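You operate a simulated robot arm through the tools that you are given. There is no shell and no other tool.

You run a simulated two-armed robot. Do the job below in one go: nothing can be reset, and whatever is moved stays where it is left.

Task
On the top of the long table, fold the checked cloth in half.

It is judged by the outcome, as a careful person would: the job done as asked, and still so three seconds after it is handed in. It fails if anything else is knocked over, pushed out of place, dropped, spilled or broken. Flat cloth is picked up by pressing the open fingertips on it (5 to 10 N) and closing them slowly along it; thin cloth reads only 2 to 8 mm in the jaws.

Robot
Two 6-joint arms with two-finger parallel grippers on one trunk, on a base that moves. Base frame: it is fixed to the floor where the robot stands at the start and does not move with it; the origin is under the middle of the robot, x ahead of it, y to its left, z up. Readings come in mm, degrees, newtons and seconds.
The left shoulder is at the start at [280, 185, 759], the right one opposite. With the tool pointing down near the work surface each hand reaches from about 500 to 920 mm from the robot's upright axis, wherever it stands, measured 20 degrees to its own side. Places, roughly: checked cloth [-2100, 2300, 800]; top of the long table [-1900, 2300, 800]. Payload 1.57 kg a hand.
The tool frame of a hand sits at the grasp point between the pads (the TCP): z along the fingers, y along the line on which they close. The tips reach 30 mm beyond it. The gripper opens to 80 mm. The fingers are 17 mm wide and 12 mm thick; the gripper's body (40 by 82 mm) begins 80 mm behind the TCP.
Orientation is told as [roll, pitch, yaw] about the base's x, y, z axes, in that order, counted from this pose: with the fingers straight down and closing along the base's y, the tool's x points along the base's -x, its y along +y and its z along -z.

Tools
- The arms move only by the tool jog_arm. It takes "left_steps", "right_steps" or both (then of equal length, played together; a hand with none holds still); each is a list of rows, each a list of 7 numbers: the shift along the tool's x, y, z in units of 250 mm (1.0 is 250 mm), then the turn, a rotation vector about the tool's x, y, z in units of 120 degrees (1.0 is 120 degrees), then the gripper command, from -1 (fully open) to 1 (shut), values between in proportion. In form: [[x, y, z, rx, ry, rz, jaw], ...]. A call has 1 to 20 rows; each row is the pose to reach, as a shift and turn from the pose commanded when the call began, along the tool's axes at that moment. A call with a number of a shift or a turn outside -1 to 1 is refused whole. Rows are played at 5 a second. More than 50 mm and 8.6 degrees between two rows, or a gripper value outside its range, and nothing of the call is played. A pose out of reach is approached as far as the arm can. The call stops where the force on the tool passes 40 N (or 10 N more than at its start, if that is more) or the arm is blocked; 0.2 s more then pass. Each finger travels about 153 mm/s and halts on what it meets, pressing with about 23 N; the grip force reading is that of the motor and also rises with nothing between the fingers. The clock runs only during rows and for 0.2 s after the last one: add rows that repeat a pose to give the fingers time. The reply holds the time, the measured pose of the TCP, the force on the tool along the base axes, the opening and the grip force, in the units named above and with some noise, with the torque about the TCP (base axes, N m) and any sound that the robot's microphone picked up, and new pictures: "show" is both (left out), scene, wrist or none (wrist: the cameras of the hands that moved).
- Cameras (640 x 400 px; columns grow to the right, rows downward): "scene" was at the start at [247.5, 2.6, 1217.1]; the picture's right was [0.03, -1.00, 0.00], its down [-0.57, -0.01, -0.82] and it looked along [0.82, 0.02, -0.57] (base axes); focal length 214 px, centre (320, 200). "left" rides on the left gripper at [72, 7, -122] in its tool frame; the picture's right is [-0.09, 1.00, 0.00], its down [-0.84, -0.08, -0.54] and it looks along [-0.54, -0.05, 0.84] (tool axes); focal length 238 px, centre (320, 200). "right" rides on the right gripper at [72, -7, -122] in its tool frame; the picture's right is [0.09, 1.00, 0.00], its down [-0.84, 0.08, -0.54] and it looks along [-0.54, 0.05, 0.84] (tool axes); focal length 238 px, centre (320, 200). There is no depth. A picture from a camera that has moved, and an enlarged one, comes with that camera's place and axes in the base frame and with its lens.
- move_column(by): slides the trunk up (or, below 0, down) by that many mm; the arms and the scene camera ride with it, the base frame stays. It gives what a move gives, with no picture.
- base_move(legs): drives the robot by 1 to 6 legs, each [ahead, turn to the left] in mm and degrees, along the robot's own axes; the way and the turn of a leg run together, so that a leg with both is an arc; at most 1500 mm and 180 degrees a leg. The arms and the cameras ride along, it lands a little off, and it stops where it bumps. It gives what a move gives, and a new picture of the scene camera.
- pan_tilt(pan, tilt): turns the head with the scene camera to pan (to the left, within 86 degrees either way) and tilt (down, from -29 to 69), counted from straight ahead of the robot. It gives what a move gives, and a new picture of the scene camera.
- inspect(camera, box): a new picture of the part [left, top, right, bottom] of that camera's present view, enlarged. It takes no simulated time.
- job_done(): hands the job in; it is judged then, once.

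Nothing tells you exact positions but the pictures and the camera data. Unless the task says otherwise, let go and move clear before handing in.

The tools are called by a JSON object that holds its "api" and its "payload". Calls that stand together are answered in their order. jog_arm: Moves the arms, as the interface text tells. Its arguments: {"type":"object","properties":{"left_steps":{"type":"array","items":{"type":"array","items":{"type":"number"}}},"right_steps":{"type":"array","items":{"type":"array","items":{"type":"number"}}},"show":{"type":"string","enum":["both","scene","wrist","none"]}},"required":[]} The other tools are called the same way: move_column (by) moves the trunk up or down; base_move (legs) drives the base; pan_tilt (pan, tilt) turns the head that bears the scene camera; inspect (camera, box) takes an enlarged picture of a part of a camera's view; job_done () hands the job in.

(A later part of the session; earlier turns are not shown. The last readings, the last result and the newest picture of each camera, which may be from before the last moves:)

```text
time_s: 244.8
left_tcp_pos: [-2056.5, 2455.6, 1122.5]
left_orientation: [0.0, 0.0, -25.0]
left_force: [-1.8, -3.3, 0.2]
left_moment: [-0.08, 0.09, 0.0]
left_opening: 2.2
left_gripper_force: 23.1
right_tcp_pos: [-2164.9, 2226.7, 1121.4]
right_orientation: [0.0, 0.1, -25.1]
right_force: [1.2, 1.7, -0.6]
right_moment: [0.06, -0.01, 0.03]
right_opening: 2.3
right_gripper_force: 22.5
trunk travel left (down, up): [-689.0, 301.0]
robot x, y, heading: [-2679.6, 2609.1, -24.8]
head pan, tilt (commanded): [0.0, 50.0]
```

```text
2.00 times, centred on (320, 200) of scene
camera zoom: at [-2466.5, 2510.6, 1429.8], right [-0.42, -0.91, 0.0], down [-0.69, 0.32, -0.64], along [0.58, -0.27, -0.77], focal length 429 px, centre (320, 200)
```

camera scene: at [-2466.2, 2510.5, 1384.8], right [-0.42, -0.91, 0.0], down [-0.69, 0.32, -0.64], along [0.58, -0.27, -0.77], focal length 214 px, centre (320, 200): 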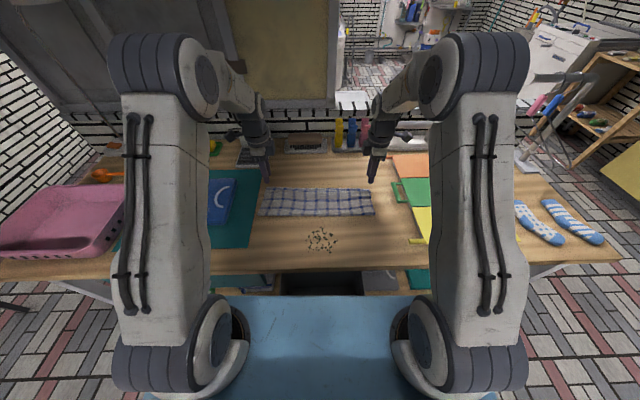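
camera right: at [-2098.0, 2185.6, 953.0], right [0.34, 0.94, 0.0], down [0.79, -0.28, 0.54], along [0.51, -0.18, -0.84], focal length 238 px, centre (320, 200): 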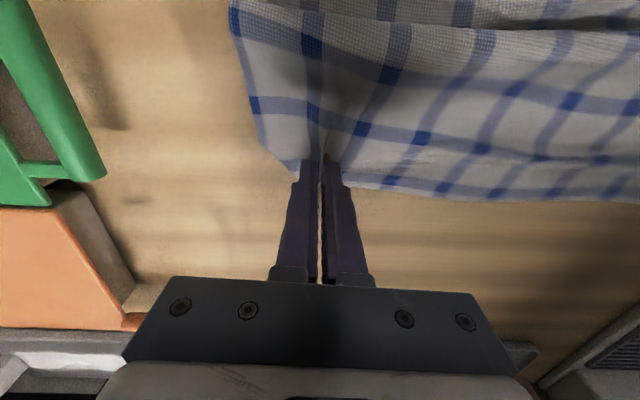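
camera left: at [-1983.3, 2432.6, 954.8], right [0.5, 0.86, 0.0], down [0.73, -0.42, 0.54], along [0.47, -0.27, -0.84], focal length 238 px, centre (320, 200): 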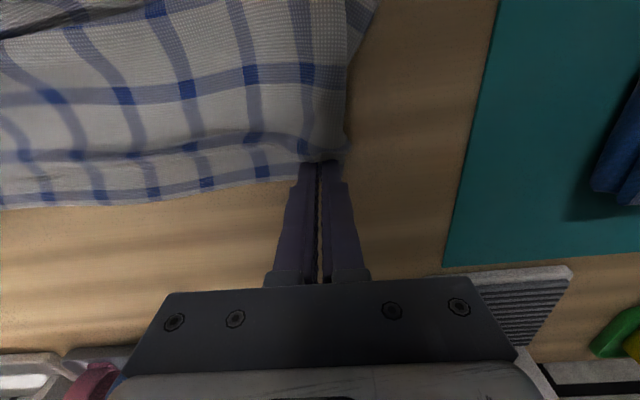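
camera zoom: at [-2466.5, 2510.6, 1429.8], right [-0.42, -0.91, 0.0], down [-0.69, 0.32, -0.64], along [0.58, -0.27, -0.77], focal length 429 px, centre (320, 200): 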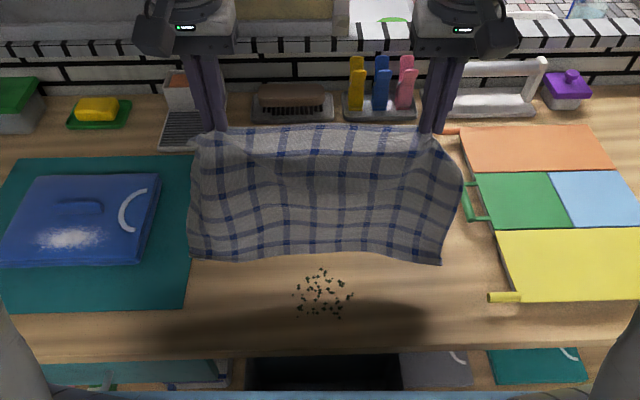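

The cloth hangs freely and evenly. I carry it forward over the table.

{"api": "jog_arm", "payload": {"left_steps": [[-0.05, 0, 0, 0, 0, 0, 1], [-0.12, 0, 0, 0, 0, 0, 1], [-0.19, 0, 0, 0, 0, 0, 1], [-0.26, 0, 0, 0, 0, 0, 1], [-0.33, 0, 0, 0, 0, 0, 1], [-0.4, 0, 0, 0, 0, 0, 1], [-0.47, 0, 0, 0, 0, 0, 1], [-0.53, 0, 0.02, 0, 0, 0, 1], [-0.58, 0, 0.04, 0, 0, 0, 1], [-0.61, 0, 0.06, 0, 0, 0, 1], [-0.62, 0, 0.08, 0, 0, 0, 1], [-0.62, 0, 0.08, 0, 0, 0, 1], [-0.62, 0, 0.08, 0, 0, 0, 1]], "right_steps": [[-0.05, 0, 0, 0, 0, 0, 1], [-0.12, 0, 0, 0, 0, 0, 1], [-0.19, 0, 0, 0, 0, 0, 1], [-0.26, 0, 0, 0, 0, 0, 1], [-0.33, 0, 0, 0, 0, 0, 1], [-0.4, 0, 0, 0, 0, 0, 1], [-0.47, 0, 0, 0, 0, 0, 1], [-0.53, 0, 0.02, 0, 0, 0, 1], [-0.58, 0, 0.04, 0, 0, 0, 1], [-0.61, 0, 0.06, 0, 0, 0, 1], [-0.62, 0, 0.08, 0, 0, 0, 1], [-0.62, 0, 0.08, 0, 0, 0, 1], [-0.62, 0, 0.08, 0, 0, 0, 1]], "show": "none"}}

{"api": "inspect", "payload": {"camera": "scene", "box": [200, 90, 440, 240]}}

```text
time_s: 247.7
left_tcp_pos: [-1917.7, 2390.9, 1102.5]
left_orientation: [0.1, 0.0, -24.9]
left_force: [-1.4, -3.5, -0.1]
left_moment: [-0.1, 0.08, 0.0]
left_opening: 2.1
left_gripper_force: 23.5
right_tcp_pos: [-2024.5, 2160.2, 1100.7]
right_orientation: [0.1, 0.1, -25.0]
right_force: [1.3, 3.9, 0.2]
right_moment: [0.11, -0.05, 0.02]
right_opening: 2.2
right_gripper_force: 23.6
trunk travel left (down, up): [-689.0, 301.0]
robot x, y, heading: [-2680.5, 2612.0, -24.9]
head pan, tilt (commanded): [0.0, 50.0]
```

```text
2.67 times, centred on (320, 165) of scene
camera zoom: at [-2466.5, 2510.6, 1429.9], right [-0.42, -0.91, 0.0], down [-0.69, 0.32, -0.64], along [0.58, -0.27, -0.77], focal length 572 px, centre (320, 293)
```

zoom: 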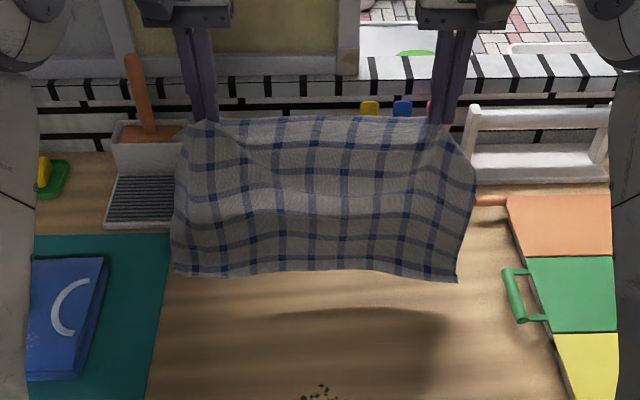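

{"api": "jog_arm", "payload": {"left_steps": [[0, 0, 0.04, 0, 0, 0, 1], [0, 0, 0.08, 0, 0, 0, 1], [0.016, 0, 0.112, 0, 0, 0, 1], [0.044, 0, 0.14, 0, 0, 0, 1], [0.084, 0, 0.168, 0, 0, 0, 1], [0.128, 0, 0.2, 0, 0, 0, 1], [0.176, 0, 0.24, 0, 0, 0, 1], [0.224, 0, 0.284, 0, 0, 0, 1], [0.272, 0, 0.332, 0, 0, 0, 1], [0.32, 0, 0.38, 0, 0, 0, 1], [0.32, 0, 0.38, 0, 0, 0, 1]], "right_steps": [[0, 0, 0.04, 0, 0, 0, 1], [0, 0, 0.08, 0, 0, 0, 1], [0.016, 0, 0.112, 0, 0, 0, 1], [0.044, 0, 0.14, 0, 0, 0, 1], [0.084, 0, 0.168, 0, 0, 0, 1], [0.128, 0, 0.2, 0, 0, 0, 1], [0.176, 0, 0.24, 0, 0, 0, 1], [0.224, 0, 0.284, 0, 0, 0, 1], [0.272, 0, 0.332, 0, 0, 0, 1], [0.32, 0, 0.38, 0, 0, 0, 1], [0.32, 0, 0.38, 0, 0, 0, 1]], "show": "wrist"}}

{"api": "inspect", "payload": {"camera": "scene", "box": [200, 110, 440, 260]}}

```text
time_s: 250.1
left_tcp_pos: [-1989.6, 2423.6, 1009.2]
left_orientation: [0.0, -0.1, -24.9]
left_force: [-0.7, -2.3, -0.6]
left_moment: [-0.08, 0.0, -0.02]
left_opening: 1.9
left_gripper_force: 23.1
right_tcp_pos: [-2098.6, 2193.9, 1006.4]
right_orientation: [0.0, 0.1, -25.1]
right_force: [1.5, 2.9, 0.0]
right_moment: [0.07, -0.01, 0.05]
right_opening: 2.5
right_gripper_force: 23.0
trunk travel left (down, up): [-689.0, 301.0]
robot x, y, heading: [-2684.6, 2611.8, -25.0]
head pan, tilt (commanded): [0.0, 50.0]
camera right: at [-2166.5, 2218.5, 1127.4], right [0.34, 0.94, 0.0], down [0.79, -0.28, 0.54], along [0.51, -0.18, -0.84], focal length 238 px, centre (320, 200)
camera left: at [-2052.2, 2460.6, 1130.2], right [0.5, 0.86, 0.0], down [0.73, -0.42, 0.54], along [0.47, -0.27, -0.84], focal length 238 px, centre (320, 200)
```

right: 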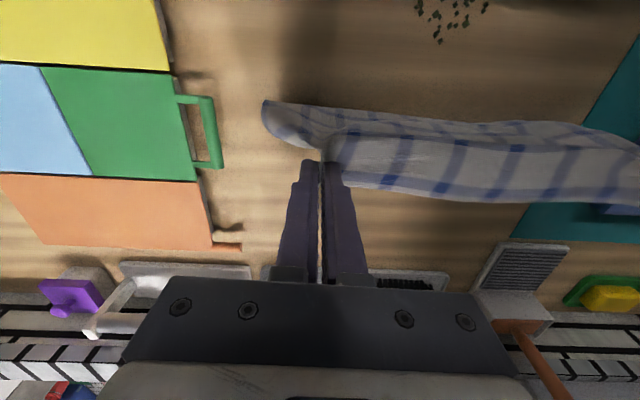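
left: 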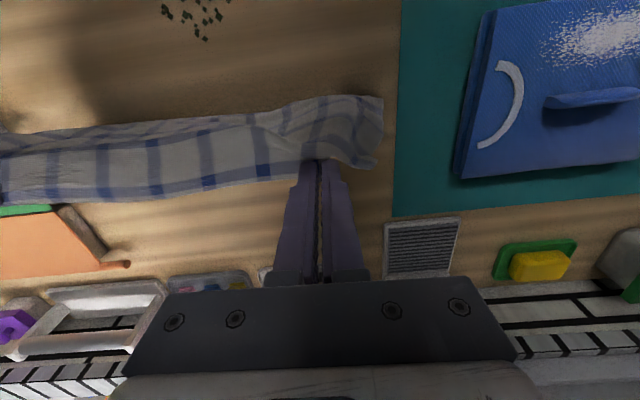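

```text
2.67 times, centred on (320, 185) of scene
camera zoom: at [-2466.6, 2510.6, 1429.9], right [-0.42, -0.91, 0.0], down [-0.69, 0.32, -0.64], along [0.58, -0.27, -0.77], focal length 572 px, centre (320, 240)
```

zoom: 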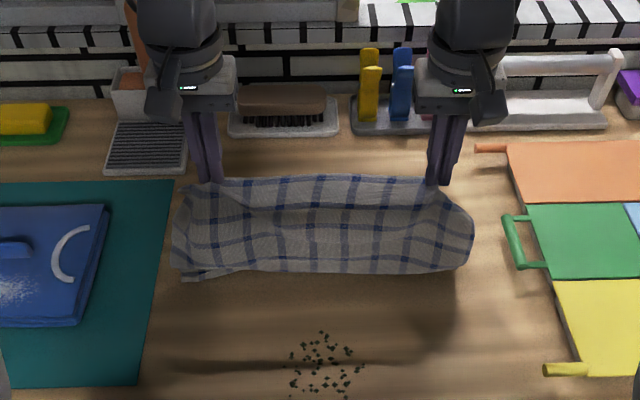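

{"api": "jog_arm", "payload": {"left_steps": [[0.048, 0, 0.052, 0, 0, 0, 1], [0.096, 0, 0.104, 0, 0, 0, 1], [0.144, 0, 0.156, 0, 0, 0, 1], [0.192, 0, 0.208, 0, 0, 0, 1], [0.232, 0, 0.256, 0, 0, 0, 1], [0.264, 0, 0.3, 0, 0, 0, 1], [0.28, 0, 0.332, 0, 0, 0, 1], [0.28, 0, 0.332, 0, 0, 0, 1]], "right_steps": [[0.048, 0, 0.052, 0, 0, 0, 1], [0.096, 0, 0.104, 0, 0, 0, 1], [0.144, 0, 0.156, 0, 0, 0, 1], [0.192, 0, 0.208, 0, 0, 0, 1], [0.232, 0, 0.256, 0, 0, 0, 1], [0.264, 0, 0.3, 0, 0, 0, 1], [0.28, 0, 0.332, 0, 0, 0, 1], [0.28, 0, 0.332, 0, 0, 0, 1]], "show": "wrist"}}

{"api": "inspect", "payload": {"camera": "scene", "box": [200, 110, 440, 260]}}

```text
time_s: 251.8
left_tcp_pos: [-2052.2, 2452.7, 924.9]
left_orientation: [0.0, -0.1, -24.9]
left_force: [-1.1, -2.5, 0.5]
left_moment: [-0.1, 0.05, 0.03]
left_opening: 2.3
left_gripper_force: 22.7
right_tcp_pos: [-2160.8, 2222.8, 922.7]
right_orientation: [0.0, 0.1, -25.1]
right_force: [1.1, 3.2, 0.3]
right_moment: [0.1, -0.03, 0.02]
right_opening: 2.4
right_gripper_force: 22.8
trunk travel left (down, up): [-689.0, 301.0]
robot x, y, heading: [-2678.7, 2608.4, -25.1]
head pan, tilt (commanded): [0.0, 50.0]
camera right: at [-2228.5, 2246.9, 1044.4], right [0.34, 0.94, 0.0], down [0.79, -0.28, 0.54], along [0.51, -0.18, -0.84], focal length 238 px, centre (320, 200)
camera left: at [-2115.0, 2489.9, 1047.5], right [0.5, 0.86, 0.0], down [0.73, -0.42, 0.54], along [0.47, -0.27, -0.84], focal length 238 px, centre (320, 200)
```

right: 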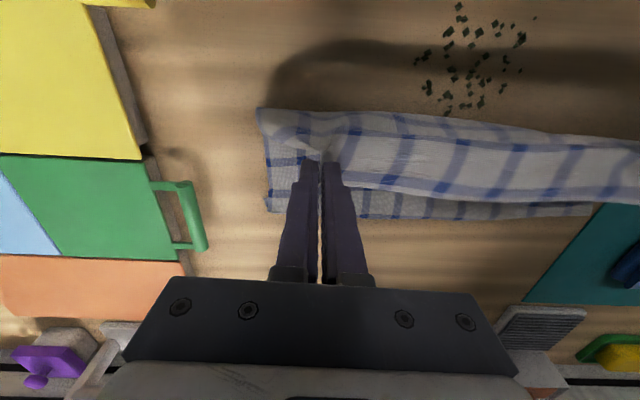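
left: 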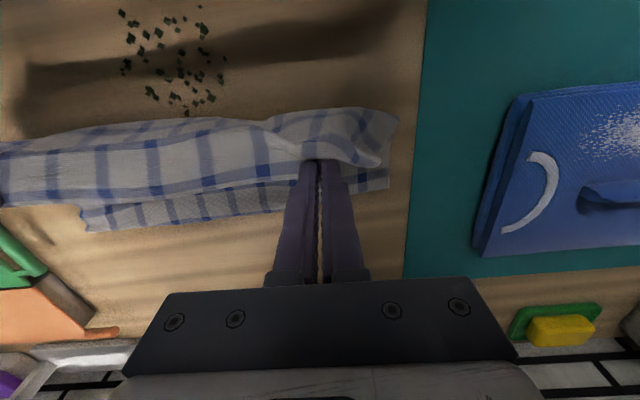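

```text
2.67 times, centred on (320, 185) of scene
camera zoom: at [-2466.5, 2510.6, 1429.9], right [-0.42, -0.91, 0.0], down [-0.69, 0.32, -0.64], along [0.58, -0.27, -0.77], focal length 572 px, centre (320, 240)
```

zoom: 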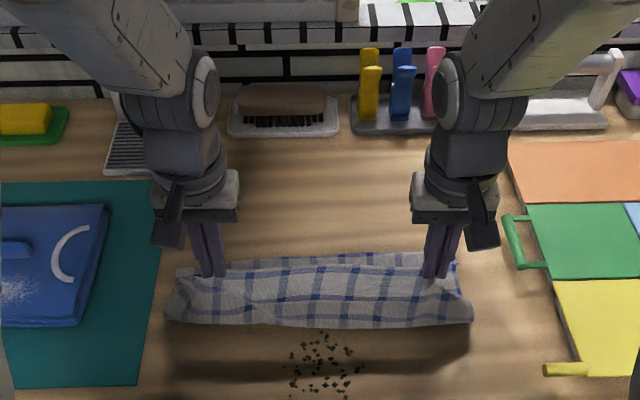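

The lower part is laid forward (edge at ~710 left / ~732 right), but the fold line must come closer to me for equal halves. I draw the hands further back.

{"api": "jog_arm", "payload": {"left_steps": [[0.05, 0, -0.02, 0, 0, 0, 1], [0.1, 0, -0.04, 0, 0, 0, 1], [0.15, 0, -0.06, 0, 0, 0, 1], [0.2, 0, -0.07, 0, 0, 0, 1], [0.252, 0, -0.07, 0, 0, 0, 1], [0.252, 0, -0.07, 0, 0, 0, 1]], "right_steps": [[0.033, 0, -0.02, 0, 0, 0, 1], [0.066, 0, -0.04, 0, 0, 0, 1], [0.1, 0, -0.06, 0, 0, 0, 1], [0.132, 0, -0.07, 0, 0, 0, 1], [0.164, 0, -0.07, 0, 0, 0, 1], [0.164, 0, -0.07, 0, 0, 0, 1]], "show": "wrist"}}

{"api": "inspect", "payload": {"camera": "scene", "box": [220, 150, 420, 275]}}

```text
time_s: 253.2
left_tcp_pos: [-2110.4, 2480.3, 942.7]
left_orientation: [-0.1, -0.1, -24.9]
left_force: [-1.7, -3.8, -0.4]
left_moment: [-0.14, 0.02, -0.01]
left_opening: 2.2
left_gripper_force: 23.0
right_tcp_pos: [-2197.6, 2241.0, 939.5]
right_orientation: [0.0, 0.1, -25.0]
right_force: [1.7, 3.6, 0.5]
right_moment: [0.11, -0.06, 0.0]
right_opening: 2.5
right_gripper_force: 23.3
trunk travel left (down, up): [-689.0, 301.0]
robot x, y, heading: [-2682.3, 2608.1, -24.9]
head pan, tilt (commanded): [0.0, 50.0]
camera right: at [-2265.4, 2265.2, 1062.1], right [0.34, 0.94, 0.0], down [0.79, -0.28, 0.54], along [0.51, -0.18, -0.84], focal length 238 px, centre (320, 200)
camera left: at [-2172.3, 2516.7, 1065.2], right [0.5, 0.86, 0.0], down [0.73, -0.42, 0.54], along [0.47, -0.27, -0.84], focal length 238 px, centre (320, 200)
```

right: 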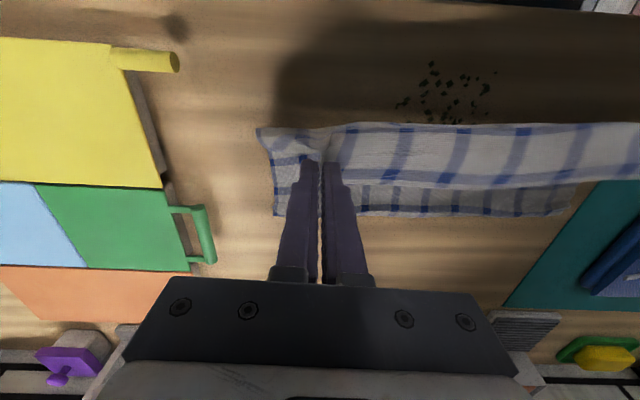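
left: 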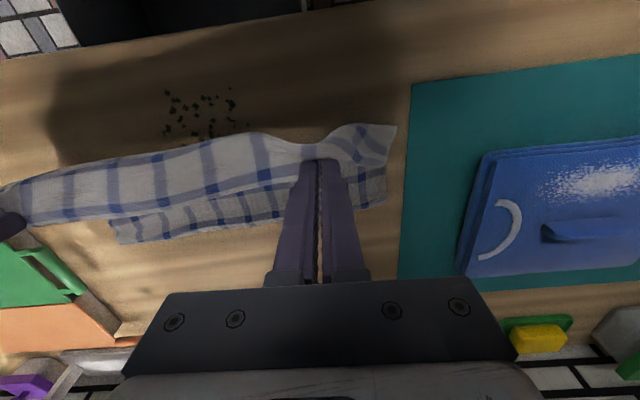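

```text
3.20 times, centred on (320, 212) of scene
camera zoom: at [-2466.6, 2510.7, 1429.9], right [-0.42, -0.91, 0.0], down [-0.69, 0.32, -0.64], along [0.58, -0.27, -0.77], focal length 686 px, centre (320, 160)
```

zoom: 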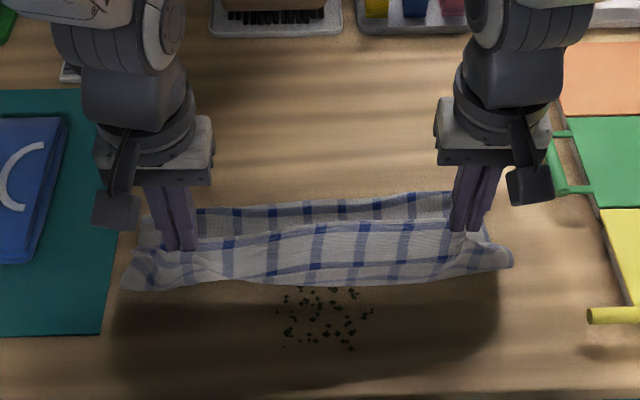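

The edge slid a bit while drawing back. I lower now so the slack settles on my side and the fold line moves toward me.

{"api": "jog_arm", "payload": {"left_steps": [[0.02, 0, 0.056, 0, 0, 0, 1], [0.036, 0, 0.112, 0, 0, 0, 1], [0.048, 0, 0.168, 0, 0, 0, 1], [0.048, 0, 0.2, 0, 0, 0, 1], [0.048, 0, 0.2, 0, 0, 0, 1], [0.048, 0, 0.2, 0, 0, 0, 1]], "right_steps": [[0.02, 0, 0.056, 0, 0, 0, 1], [0.036, 0, 0.112, 0, 0, 0, 1], [0.048, 0, 0.168, 0, 0, 0, 1], [0.048, 0, 0.2, 0, 0, 0, 1], [0.048, 0, 0.2, 0, 0, 0, 1], [0.048, 0, 0.2, 0, 0, 0, 1]], "show": "wrist"}}

{"api": "inspect", "payload": {"camera": "scene", "box": [220, 150, 420, 275]}}

```text
time_s: 254.7
left_tcp_pos: [-2121.5, 2486.6, 892.5]
left_orientation: [0.0, 0.0, -24.9]
left_force: [-1.2, -5.5, 0.0]
left_moment: [-0.2, 0.08, 0.0]
left_opening: 2.2
left_gripper_force: 22.8
right_tcp_pos: [-2208.2, 2244.7, 890.0]
right_orientation: [0.0, 0.1, -25.0]
right_force: [2.4, 6.2, 0.9]
right_moment: [0.2, -0.07, -0.01]
right_opening: 2.4
right_gripper_force: 22.9
trunk travel left (down, up): [-689.0, 301.0]
robot x, y, heading: [-2679.3, 2611.9, -25.0]
head pan, tilt (commanded): [0.0, 50.0]
camera right: at [-2276.6, 2269.6, 1011.7], right [0.34, 0.94, 0.0], down [0.79, -0.28, 0.54], along [0.51, -0.18, -0.84], focal length 238 px, centre (320, 200)
camera left: at [-2183.3, 2523.4, 1015.1], right [0.5, 0.86, 0.0], down [0.73, -0.42, 0.54], along [0.47, -0.27, -0.84], focal length 238 px, centre (320, 200)
```

right: 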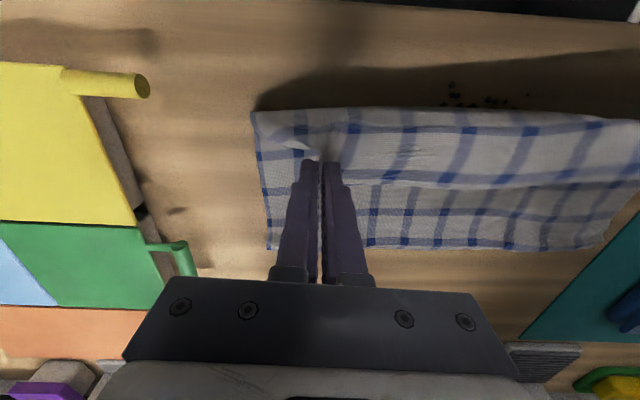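
left: 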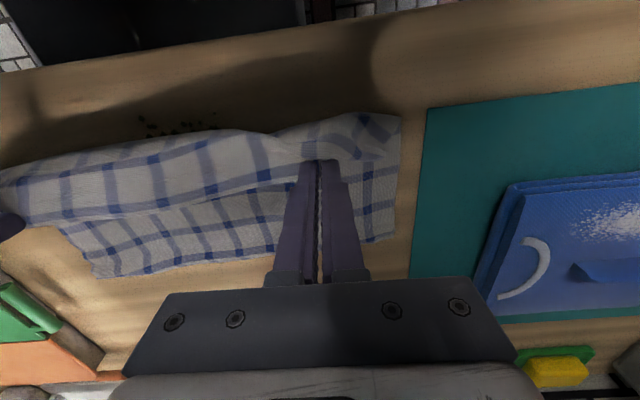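

```text
3.20 times, centred on (320, 212) of scene
camera zoom: at [-2466.5, 2510.6, 1429.9], right [-0.42, -0.91, 0.0], down [-0.69, 0.32, -0.64], along [0.58, -0.27, -0.77], focal length 686 px, centre (320, 160)
```

zoom: 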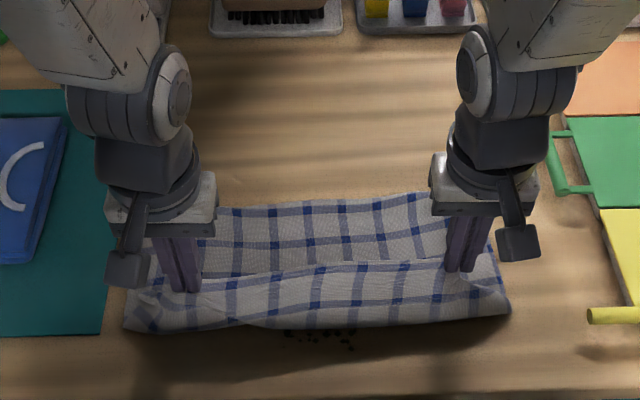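

The lower half now lies flat with the far edge at about [681, +200] left and [714, −181] right. I swing the held edge over to land exactly on it (shifted ~17 mm left, turned 5° to match).

{"api": "jog_arm", "payload": {"left_steps": [[-0.045, 0.007, -0.04, 0, 0, -0.004, 1], [-0.091, 0.014, -0.08, 0, 0, -0.008, 1], [-0.145, 0.022, -0.104, 0, 0, -0.013, 1], [-0.2, 0.03, -0.104, 0, 0, -0.018, 1], [-0.254, 0.038, -0.08, 0, 0, -0.024, 1], [-0.309, 0.046, -0.036, 0, 0, -0.029, 1], [-0.354, 0.053, 0.016, 0, 0, -0.033, 1], [-0.39, 0.058, 0.072, 0, 0, -0.036, 1], [-0.422, 0.063, 0.128, 0, 0, -0.039, 1], [-0.445, 0.066, 0.176, 0, 0, -0.041, 1], [-0.454, 0.068, 0.2, 0, 0, -0.042, 1], [-0.454, 0.068, 0.2, 0, 0, -0.042, 1]], "right_steps": [[-0.049, 0.007, -0.04, 0, 0, -0.004, 1], [-0.098, 0.014, -0.08, 0, 0, -0.008, 1], [-0.157, 0.022, -0.104, 0, 0, -0.013, 1], [-0.216, 0.03, -0.104, 0, 0, -0.018, 1], [-0.276, 0.038, -0.08, 0, 0, -0.024, 1], [-0.335, 0.046, -0.036, 0, 0, -0.029, 1], [-0.384, 0.053, 0.016, 0, 0, -0.033, 1], [-0.423, 0.058, 0.072, 0, 0, -0.036, 1], [-0.458, 0.063, 0.128, 0, 0, -0.039, 1], [-0.482, 0.066, 0.176, 0, 0, -0.041, 1], [-0.492, 0.068, 0.2, 0, 0, -0.042, 1], [-0.492, 0.068, 0.2, 0, 0, -0.042, 1]], "show": "wrist"}}

{"api": "inspect", "payload": {"camera": "scene", "box": [220, 150, 420, 275]}}

{"api": "inspect", "payload": {"camera": "left", "box": [220, 80, 460, 230]}}

{"api": "inspect", "payload": {"camera": "right", "box": [180, 80, 420, 230]}}

```text
time_s: 257.2
left_tcp_pos: [-2011.3, 2451.5, 841.8]
left_orientation: [0.0, 0.0, -19.9]
left_force: [-2.0, -4.7, 0.6]
left_moment: [-0.09, 0.03, -0.01]
left_opening: 2.3
left_gripper_force: 23.1
right_tcp_pos: [-2090.6, 2210.0, 839.2]
right_orientation: [-0.1, 0.1, -20.0]
right_force: [1.5, 4.7, 0.3]
right_moment: [0.16, -0.04, 0.03]
right_opening: 2.1
right_gripper_force: 22.8
trunk travel left (down, up): [-689.0, 301.0]
robot x, y, heading: [-2681.5, 2607.9, -24.8]
head pan, tilt (commanded): [0.0, 50.0]
camera right: at [-2160.0, 2227.5, 961.0], right [0.25, 0.97, 0.0], down [0.81, -0.21, 0.54], along [0.52, -0.14, -0.84], focal length 238 px, centre (320, 200)
camera left: at [-2075.4, 2483.3, 964.9], right [0.43, 0.91, 0.0], down [0.76, -0.36, 0.54], along [0.49, -0.23, -0.84], focal length 238 px, centre (320, 200)
```

right: 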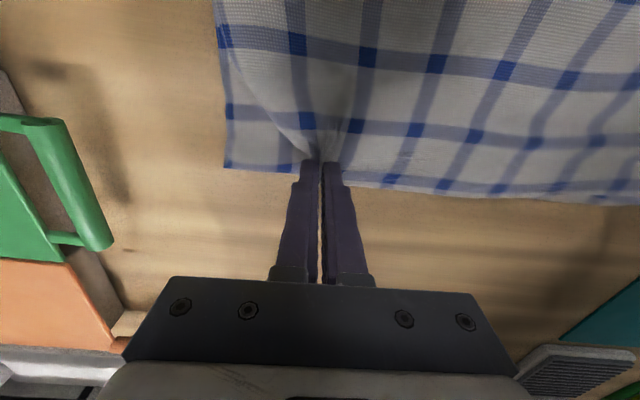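
left: 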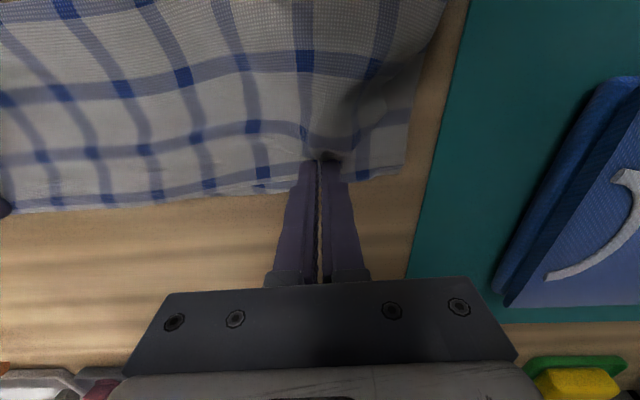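

```text
3.20 times, centred on (320, 212) of scene
camera zoom: at [-2466.5, 2510.6, 1429.8], right [-0.42, -0.91, 0.0], down [-0.69, 0.32, -0.64], along [0.58, -0.27, -0.77], focal length 686 px, centre (320, 160)
```

zoom: 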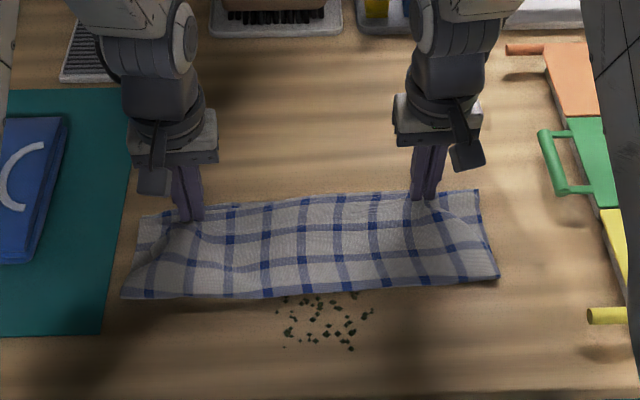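

```text
2.67 times, centred on (340, 155) of left
camera zoom: at [-2075.4, 2483.3, 964.9], right [0.43, 0.91, 0.0], down [0.76, -0.36, 0.54], along [0.49, -0.23, -0.84], focal length 636 px, centre (267, 320)
```

zoom: 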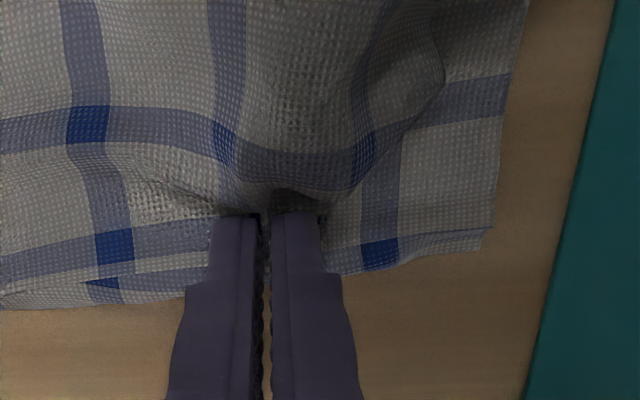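

```text
2.67 times, centred on (300, 155) of right
camera zoom: at [-2160.0, 2227.5, 961.0], right [0.25, 0.97, 0.0], down [0.81, -0.21, 0.54], along [0.52, -0.14, -0.84], focal length 636 px, centre (373, 320)
```

zoom: 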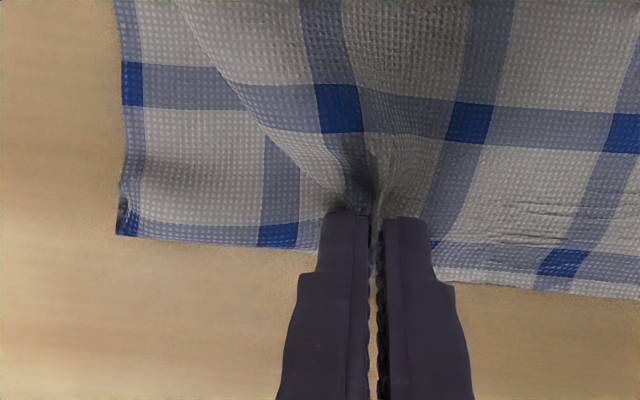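

The edges now coincide along the line. I lower to light contact before releasing.

{"api": "jog_arm", "payload": {"left_steps": [[0, 0, 0.012, 0, 0, 0, 1], [0, 0, 0.024, 0, 0, 0, 1], [0, 0, 0.03, 0, 0, 0, 1], [0, 0, 0.03, 0, 0, 0, 1]], "right_steps": [[0, 0, 0.008, 0, 0, 0, 1], [0, 0, 0.016, 0, 0, 0, 1], [0, 0, 0.02, 0, 0, 0, 1], [0, 0, 0.02, 0, 0, 0, 1]], "show": "none"}}

```text
time_s: 258.2
left_tcp_pos: [-2010.0, 2452.3, 834.1]
left_orientation: [0.0, -0.1, -19.9]
left_force: [-2.7, -4.8, 0.4]
left_moment: [-0.16, 0.06, 0.0]
left_opening: 2.3
left_gripper_force: 23.2
right_tcp_pos: [-2090.7, 2208.6, 834.8]
right_orientation: [0.0, 0.1, -20.0]
right_force: [1.9, 5.5, 1.8]
right_moment: [0.19, -0.08, 0.0]
right_opening: 2.4
right_gripper_force: 22.7
trunk travel left (down, up): [-689.0, 301.0]
robot x, y, heading: [-2677.5, 2609.9, -25.0]
head pan, tilt (commanded): [0.0, 50.0]
```

{"api": "jog_arm", "payload": {"left_steps": [[0, 0, 0.003, 0, 0, 0, 1], [0, 0.007, 0.003, 0, 0, 0, 0.91], [0, 0.014, 0.003, 0, 0, 0, 0.82], [0, 0.021, 0.003, 0, 0, 0, 0.73], [0, 0.029, 0.003, 0, 0, 0, 0.64], [0, 0.036, 0.003, 0, 0, 0, 0.55], [0, 0.043, 0.003, 0, 0, 0, 0.46], [0, 0.05, 0.003, 0, 0, 0, 0.37], [0, 0.057, 0.003, 0, 0, 0, 0.28], [0, 0.064, 0.003, 0, 0, 0, 0.19], [0, 0.071, 0.003, 0, 0, 0, 0.1], [0, 0.079, 0.003, 0, 0, 0, 0.01], [0, 0.086, 0.003, 0, 0, 0, -0.08], [0, 0.093, 0.003, 0, 0, 0, -0.17], [0, 0.1, 0.003, 0, 0, 0, -0.25], [0, 0.1, -0.02, 0, 0, 0, -0.25], [0, 0.1, -0.1, 0, 0, 0, -0.25], [0, 0.1, -0.2, 0, 0, 0, -0.25]], "right_steps": [[0, 0, 0.0015, 0, 0, 0, 1], [0, -0.007, 0.0015, 0, 0, 0, 0.91], [0, -0.014, 0.0015, 0, 0, 0, 0.82], [0, -0.021, 0.0015, 0, 0, 0, 0.73], [0, -0.029, 0.0015, 0, 0, 0, 0.64], [0, -0.036, 0.0015, 0, 0, 0, 0.55], [0, -0.043, 0.0015, 0, 0, 0, 0.46], [0, -0.05, 0.0015, 0, 0, 0, 0.37], [0, -0.057, 0.0015, 0, 0, 0, 0.28], [0, -0.064, 0.0015, 0, 0, 0, 0.19], [0, -0.071, 0.0015, 0, 0, 0, 0.1], [0, -0.079, 0.0015, 0, 0, 0, 0.01], [0, -0.086, 0.0015, 0, 0, 0, -0.08], [0, -0.093, 0.0015, 0, 0, 0, -0.17], [0, -0.1, 0.0015, 0, 0, 0, -0.25], [0, -0.1, -0.02, 0, 0, 0, -0.25], [0, -0.1, -0.1, 0, 0, 0, -0.25], [0, -0.1, -0.2, 0, 0, 0, -0.25]], "show": "wrist"}}

{"api": "inspect", "payload": {"camera": "scene", "box": [220, 150, 420, 275]}}

{"api": "inspect", "payload": {"camera": "left", "box": [220, 60, 460, 210]}}

{"api": "inspect", "payload": {"camera": "right", "box": [180, 60, 420, 210]}}

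```text
time_s: 262.1
left_tcp_pos: [-2001.0, 2477.6, 886.0]
left_orientation: [0.0, 0.0, -19.8]
left_force: [-0.9, 0.4, 0.2]
left_moment: [-0.01, 0.02, 0.01]
left_opening: 49.9
left_gripper_force: 0.0
right_tcp_pos: [-2098.2, 2186.6, 884.4]
right_orientation: [0.0, 0.1, -20.0]
right_force: [-0.1, -1.5, 0.3]
right_moment: [0.03, 0.01, 0.01]
right_opening: 50.2
right_gripper_force: 0.0
trunk travel left (down, up): [-689.0, 301.0]
robot x, y, heading: [-2681.0, 2609.7, -24.7]
head pan, tilt (commanded): [0.0, 50.0]
camera right: at [-2169.1, 2205.2, 1005.8], right [0.25, 0.97, 0.0], down [0.81, -0.21, 0.54], along [0.52, -0.14, -0.84], focal length 238 px, centre (320, 200)
camera left: at [-2067.2, 2508.1, 1009.1], right [0.43, 0.91, 0.0], down [0.76, -0.36, 0.54], along [0.49, -0.23, -0.84], focal length 238 px, centre (320, 200)
```

right: 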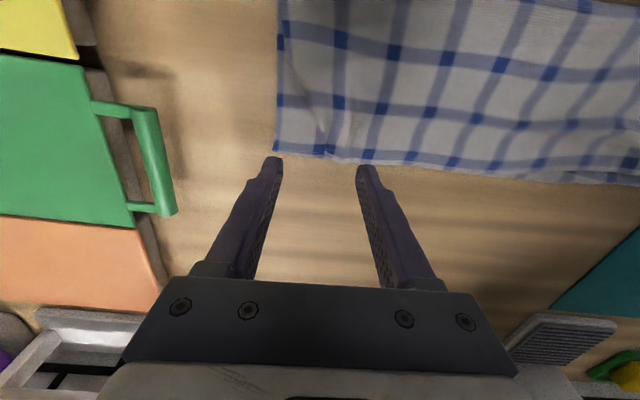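
left: 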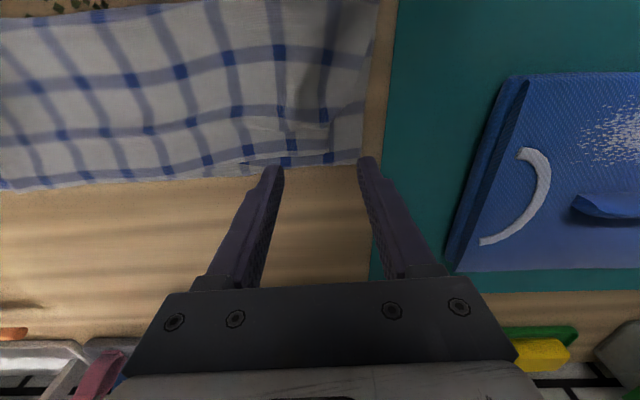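

```text
3.20 times, centred on (320, 212) of scene
camera zoom: at [-2466.2, 2510.5, 1429.8], right [-0.42, -0.91, 0.0], down [-0.69, 0.32, -0.64], along [0.58, -0.27, -0.77], focal length 686 px, centre (320, 160)
```

zoom: 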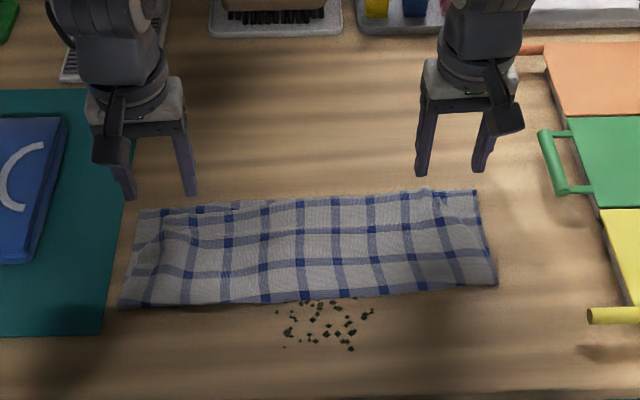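

```text
2.67 times, centred on (340, 135) of left
camera zoom: at [-2067.2, 2508.1, 1009.1], right [0.43, 0.91, 0.0], down [0.76, -0.36, 0.54], along [0.49, -0.23, -0.84], focal length 636 px, centre (267, 373)
```

zoom: 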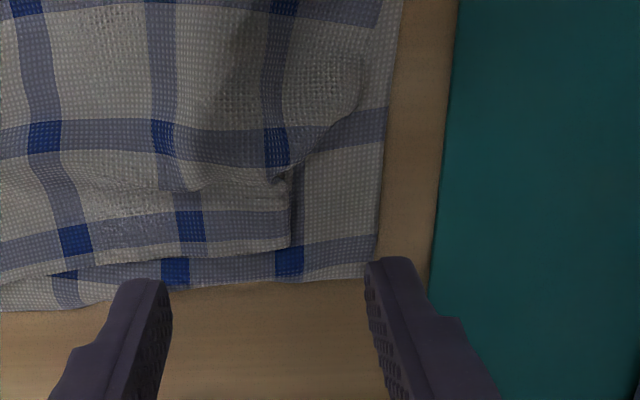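

```text
2.67 times, centred on (300, 135) of right
camera zoom: at [-2169.1, 2205.2, 1005.8], right [0.25, 0.97, 0.0], down [0.81, -0.21, 0.54], along [0.52, -0.14, -0.84], focal length 636 px, centre (373, 373)
```

zoom: 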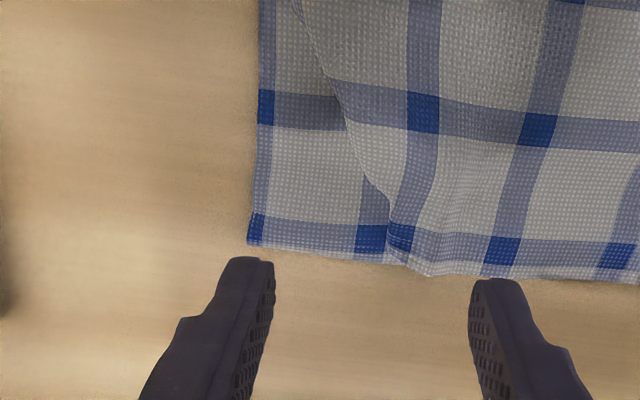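

The long edges coincide, but the top layer's corners got pulled inward (~30–45 mm). The bottom layer's corners are well exposed, so I'll regrip there (clean corners), let the other edge hang out straight, and lay the fold once more. I turn the hands and move over those corners.

{"api": "jog_arm", "payload": {"left_steps": [[-0.001, 0.008, 0, 0, 0, 0.068, 0.4], [-0.002, 0.016, 0, 0, 0, 0.136, 0.4], [-0.004, 0.025, 0, 0, 0, 0.204, 0.4], [-0.005, 0.033, 0, 0, 0, 0.272, 0.4], [-0.006, 0.041, 0, 0, 0, 0.34, 0.4], [-0.007, 0.049, 0, 0, 0, 0.408, 0.4], [-0.009, 0.057, 0, 0, 0, 0.476, 0.4], [-0.01, 0.065, 0, 0, 0, 0.544, 0.4], [-0.011, 0.074, 0, 0, 0, 0.612, 0.4], [-0.012, 0.082, 0, 0, 0, 0.68, 0.4], [-0.0136, 0.09, 0, 0, 0, 0.75, 0.4], [-0.0136, 0.09, 0.04, 0, 0, 0.75, 0.4], [-0.0136, 0.09, 0.08, 0, 0, 0.75, 0.4], [-0.0136, 0.09, 0.08, 0, 0, 0.75, 0.4]], "right_steps": [[0.004, -0.007, 0, 0, 0, -0.068, 0.4], [0.007, -0.014, 0, 0, 0, -0.136, 0.4], [0.011, -0.021, 0, 0, 0, -0.204, 0.4], [0.014, -0.027, 0, 0, 0, -0.272, 0.4], [0.018, -0.034, 0, 0, 0, -0.34, 0.4], [0.021, -0.041, 0, 0, 0, -0.408, 0.4], [0.025, -0.048, 0, 0, 0, -0.476, 0.4], [0.028, -0.055, 0, 0, 0, -0.544, 0.4], [0.032, -0.062, 0, 0, 0, -0.612, 0.4], [0.035, -0.069, 0, 0, 0, -0.68, 0.4], [0.039, -0.0756, 0, 0, 0, -0.75, 0.4], [0.039, -0.0756, 0.04, 0, 0, -0.75, 0.4], [0.039, -0.0756, 0.08, 0, 0, -0.75, 0.4], [0.039, -0.0756, 0.08, 0, 0, -0.75, 0.4]], "show": "wrist"}}

{"api": "inspect", "payload": {"camera": "left", "box": [180, 70, 420, 220]}}

{"api": "inspect", "payload": {"camera": "right", "box": [220, 70, 460, 220]}}

```text
time_s: 265.1
left_tcp_pos: [-1991.4, 2496.6, 865.4]
left_orientation: [0.0, 0.1, -110.0]
left_force: [-0.6, -0.3, 0.5]
left_moment: [-0.03, 0.04, 0.0]
left_opening: 24.0
left_gripper_force: 0.1
right_tcp_pos: [-2114.4, 2171.5, 865.2]
right_orientation: [0.1, 0.0, 70.0]
right_force: [0.1, -0.2, 0.1]
right_moment: [0.0, 0.03, 0.01]
right_opening: 23.8
right_gripper_force: 0.1
trunk travel left (down, up): [-689.0, 301.0]
robot x, y, heading: [-2682.5, 2605.7, -24.8]
head pan, tilt (commanded): [0.0, 50.0]
camera right: at [-2132.7, 2101.5, 987.0], right [-0.97, 0.25, 0.0], down [0.21, 0.81, 0.54], along [0.14, 0.53, -0.84], focal length 238 px, centre (320, 200)
camera left: at [-1960.5, 2563.0, 987.3], right [0.9, -0.43, 0.0], down [-0.36, -0.76, 0.54], along [-0.23, -0.49, -0.84], focal length 238 px, centre (320, 200)
```

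right: 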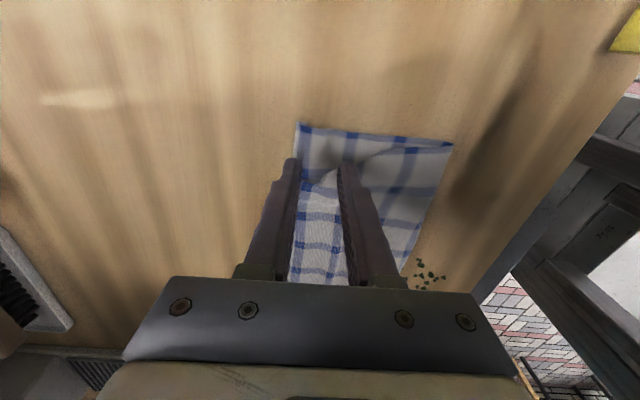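
left: 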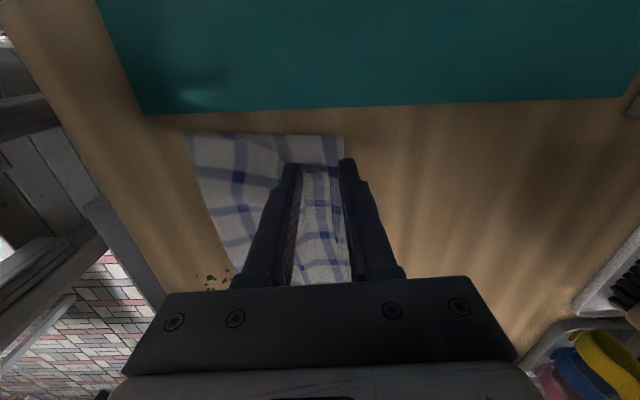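

```text
2.67 times, centred on (300, 145) of left
camera zoom: at [-1960.5, 2563.0, 987.3], right [0.9, -0.43, 0.0], down [-0.36, -0.76, 0.54], along [-0.23, -0.49, -0.84], focal length 636 px, centre (373, 347)
```

zoom: 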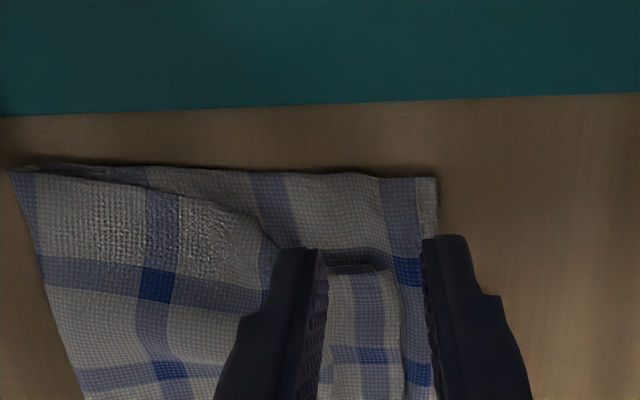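

```text
2.67 times, centred on (340, 145) of right
camera zoom: at [-2132.7, 2101.5, 987.0], right [-0.97, 0.25, 0.0], down [0.21, 0.81, 0.54], along [0.14, 0.53, -0.84], focal length 636 px, centre (267, 347)
```

zoom: 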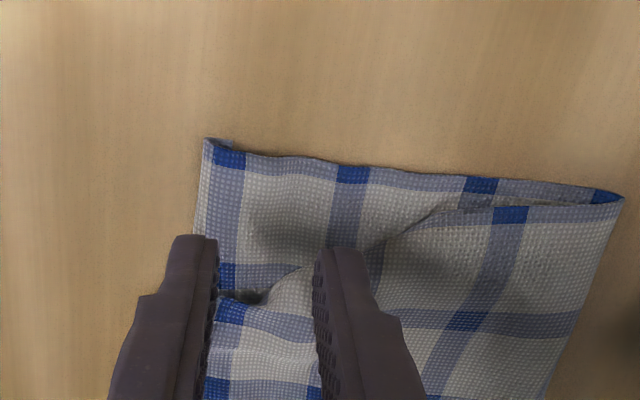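

Footprints are on the exposed single layer. I descend to contact.

{"api": "jog_arm", "payload": {"left_steps": [[0.006, 0, 0.04, 0, 0, 0, 0.4], [0.012, 0, 0.08, 0, 0, 0, 0.4], [0.012, 0, 0.112, 0, 0, 0, 0.4], [0.012, 0, 0.128, 0, 0, 0, 0.4], [0.012, 0, 0.128, 0, 0, 0, 0.4]], "right_steps": [[0.008, 0, 0.04, 0, 0, 0, 0.4], [0.016, 0, 0.08, 0, 0, 0, 0.4], [0.016, 0, 0.112, 0, 0, 0, 0.4], [0.016, 0, 0.128, 0, 0, 0, 0.4], [0.016, 0, 0.128, 0, 0, 0, 0.4]], "show": "none"}}

{"api": "inspect", "payload": {"camera": "left", "box": [180, 70, 420, 220]}}

{"api": "inspect", "payload": {"camera": "right", "box": [220, 70, 460, 220]}}

```text
time_s: 266.2
left_tcp_pos: [-1989.4, 2499.6, 833.0]
left_orientation: [0.1, 0.1, -109.9]
left_force: [0.4, -0.1, 0.4]
left_moment: [0.02, -0.02, 0.0]
left_opening: 23.9
left_gripper_force: 0.0
right_tcp_pos: [-2115.9, 2168.1, 834.3]
right_orientation: [0.0, 0.0, 69.9]
right_force: [0.0, 0.4, -0.1]
right_moment: [-0.01, -0.01, -0.01]
right_opening: 23.9
right_gripper_force: 0.1
trunk travel left (down, up): [-689.0, 301.0]
robot x, y, heading: [-2682.2, 2612.4, -24.8]
head pan, tilt (commanded): [0.0, 50.0]
```

```text
2.67 times, centred on (300, 145) of left
camera zoom: at [-1959.6, 2565.7, 955.5], right [0.9, -0.43, 0.0], down [-0.36, -0.76, 0.54], along [-0.23, -0.49, -0.84], focal length 636 px, centre (373, 347)
```

zoom: 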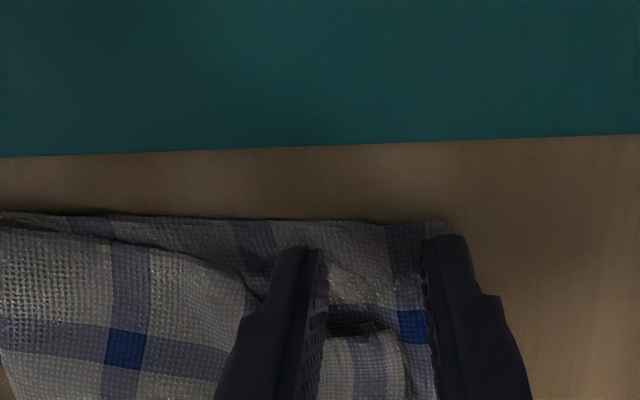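

```text
2.67 times, centred on (340, 145) of right
camera zoom: at [-2133.9, 2097.6, 955.3], right [-0.97, 0.25, 0.0], down [0.21, 0.81, 0.54], along [0.14, 0.52, -0.84], focal length 636 px, centre (267, 347)
```

zoom: 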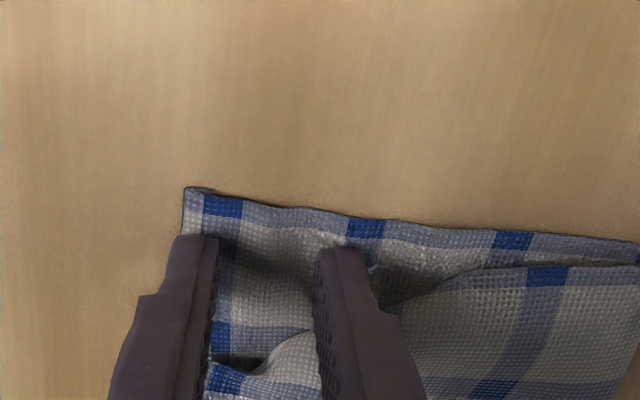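

{"api": "jog_arm", "payload": {"left_steps": [[0, 0, 0.004, 0, 0, 0, 0.4], [0, 0, 0.007, 0, 0, 0, 0.4], [0, 0, 0.007, 0, 0, 0, 0.4]], "right_steps": [[0, 0, 0.005, 0, 0, 0, 0.4], [0, 0, 0.01, 0, 0, 0, 0.4], [0, 0, 0.01, 0, 0, 0, 0.4]], "show": "none"}}

```text
time_s: 267.1
left_tcp_pos: [-1990.0, 2500.6, 832.4]
left_orientation: [0.1, 0.1, -109.9]
left_force: [-0.7, 2.4, 13.8]
left_moment: [0.0, -0.17, 0.01]
left_opening: 23.2
left_gripper_force: 0.1
right_tcp_pos: [-2115.3, 2167.7, 832.4]
right_orientation: [0.0, 0.0, 70.1]
right_force: [0.0, -0.8, 3.2]
right_moment: [-0.05, -0.03, -0.01]
right_opening: 24.1
right_gripper_force: 0.0
trunk travel left (down, up): [-689.0, 301.0]
robot x, y, heading: [-2679.8, 2609.8, -24.8]
head pan, tilt (commanded): [0.0, 50.0]
```

{"api": "jog_arm", "payload": {"left_steps": [[0, 0, -0.002, 0, 0, 0, 0.4], [0, 0, -0.002, 0, 0, 0, 0.4]], "right_steps": [[0, 0, 0.002, 0, 0, 0, 0.4], [0, 0, 0.002, 0, 0, 0, 0.4]], "show": "none"}}

```text
time_s: 267.6
left_tcp_pos: [-1991.0, 2500.2, 831.6]
left_orientation: [0.0, -0.1, -109.9]
left_force: [1.7, 2.5, 11.1]
left_moment: [0.0, -0.16, 0.03]
left_opening: 24.4
left_gripper_force: 0.3
right_tcp_pos: [-2115.4, 2167.0, 831.5]
right_orientation: [-0.2, -0.1, 70.1]
right_force: [-1.3, -0.4, 14.0]
right_moment: [-0.09, -0.14, -0.01]
right_opening: 23.8
right_gripper_force: 0.1
trunk travel left (down, up): [-689.0, 301.0]
robot x, y, heading: [-2683.9, 2608.3, -24.9]
head pan, tilt (commanded): [0.0, 50.0]
```

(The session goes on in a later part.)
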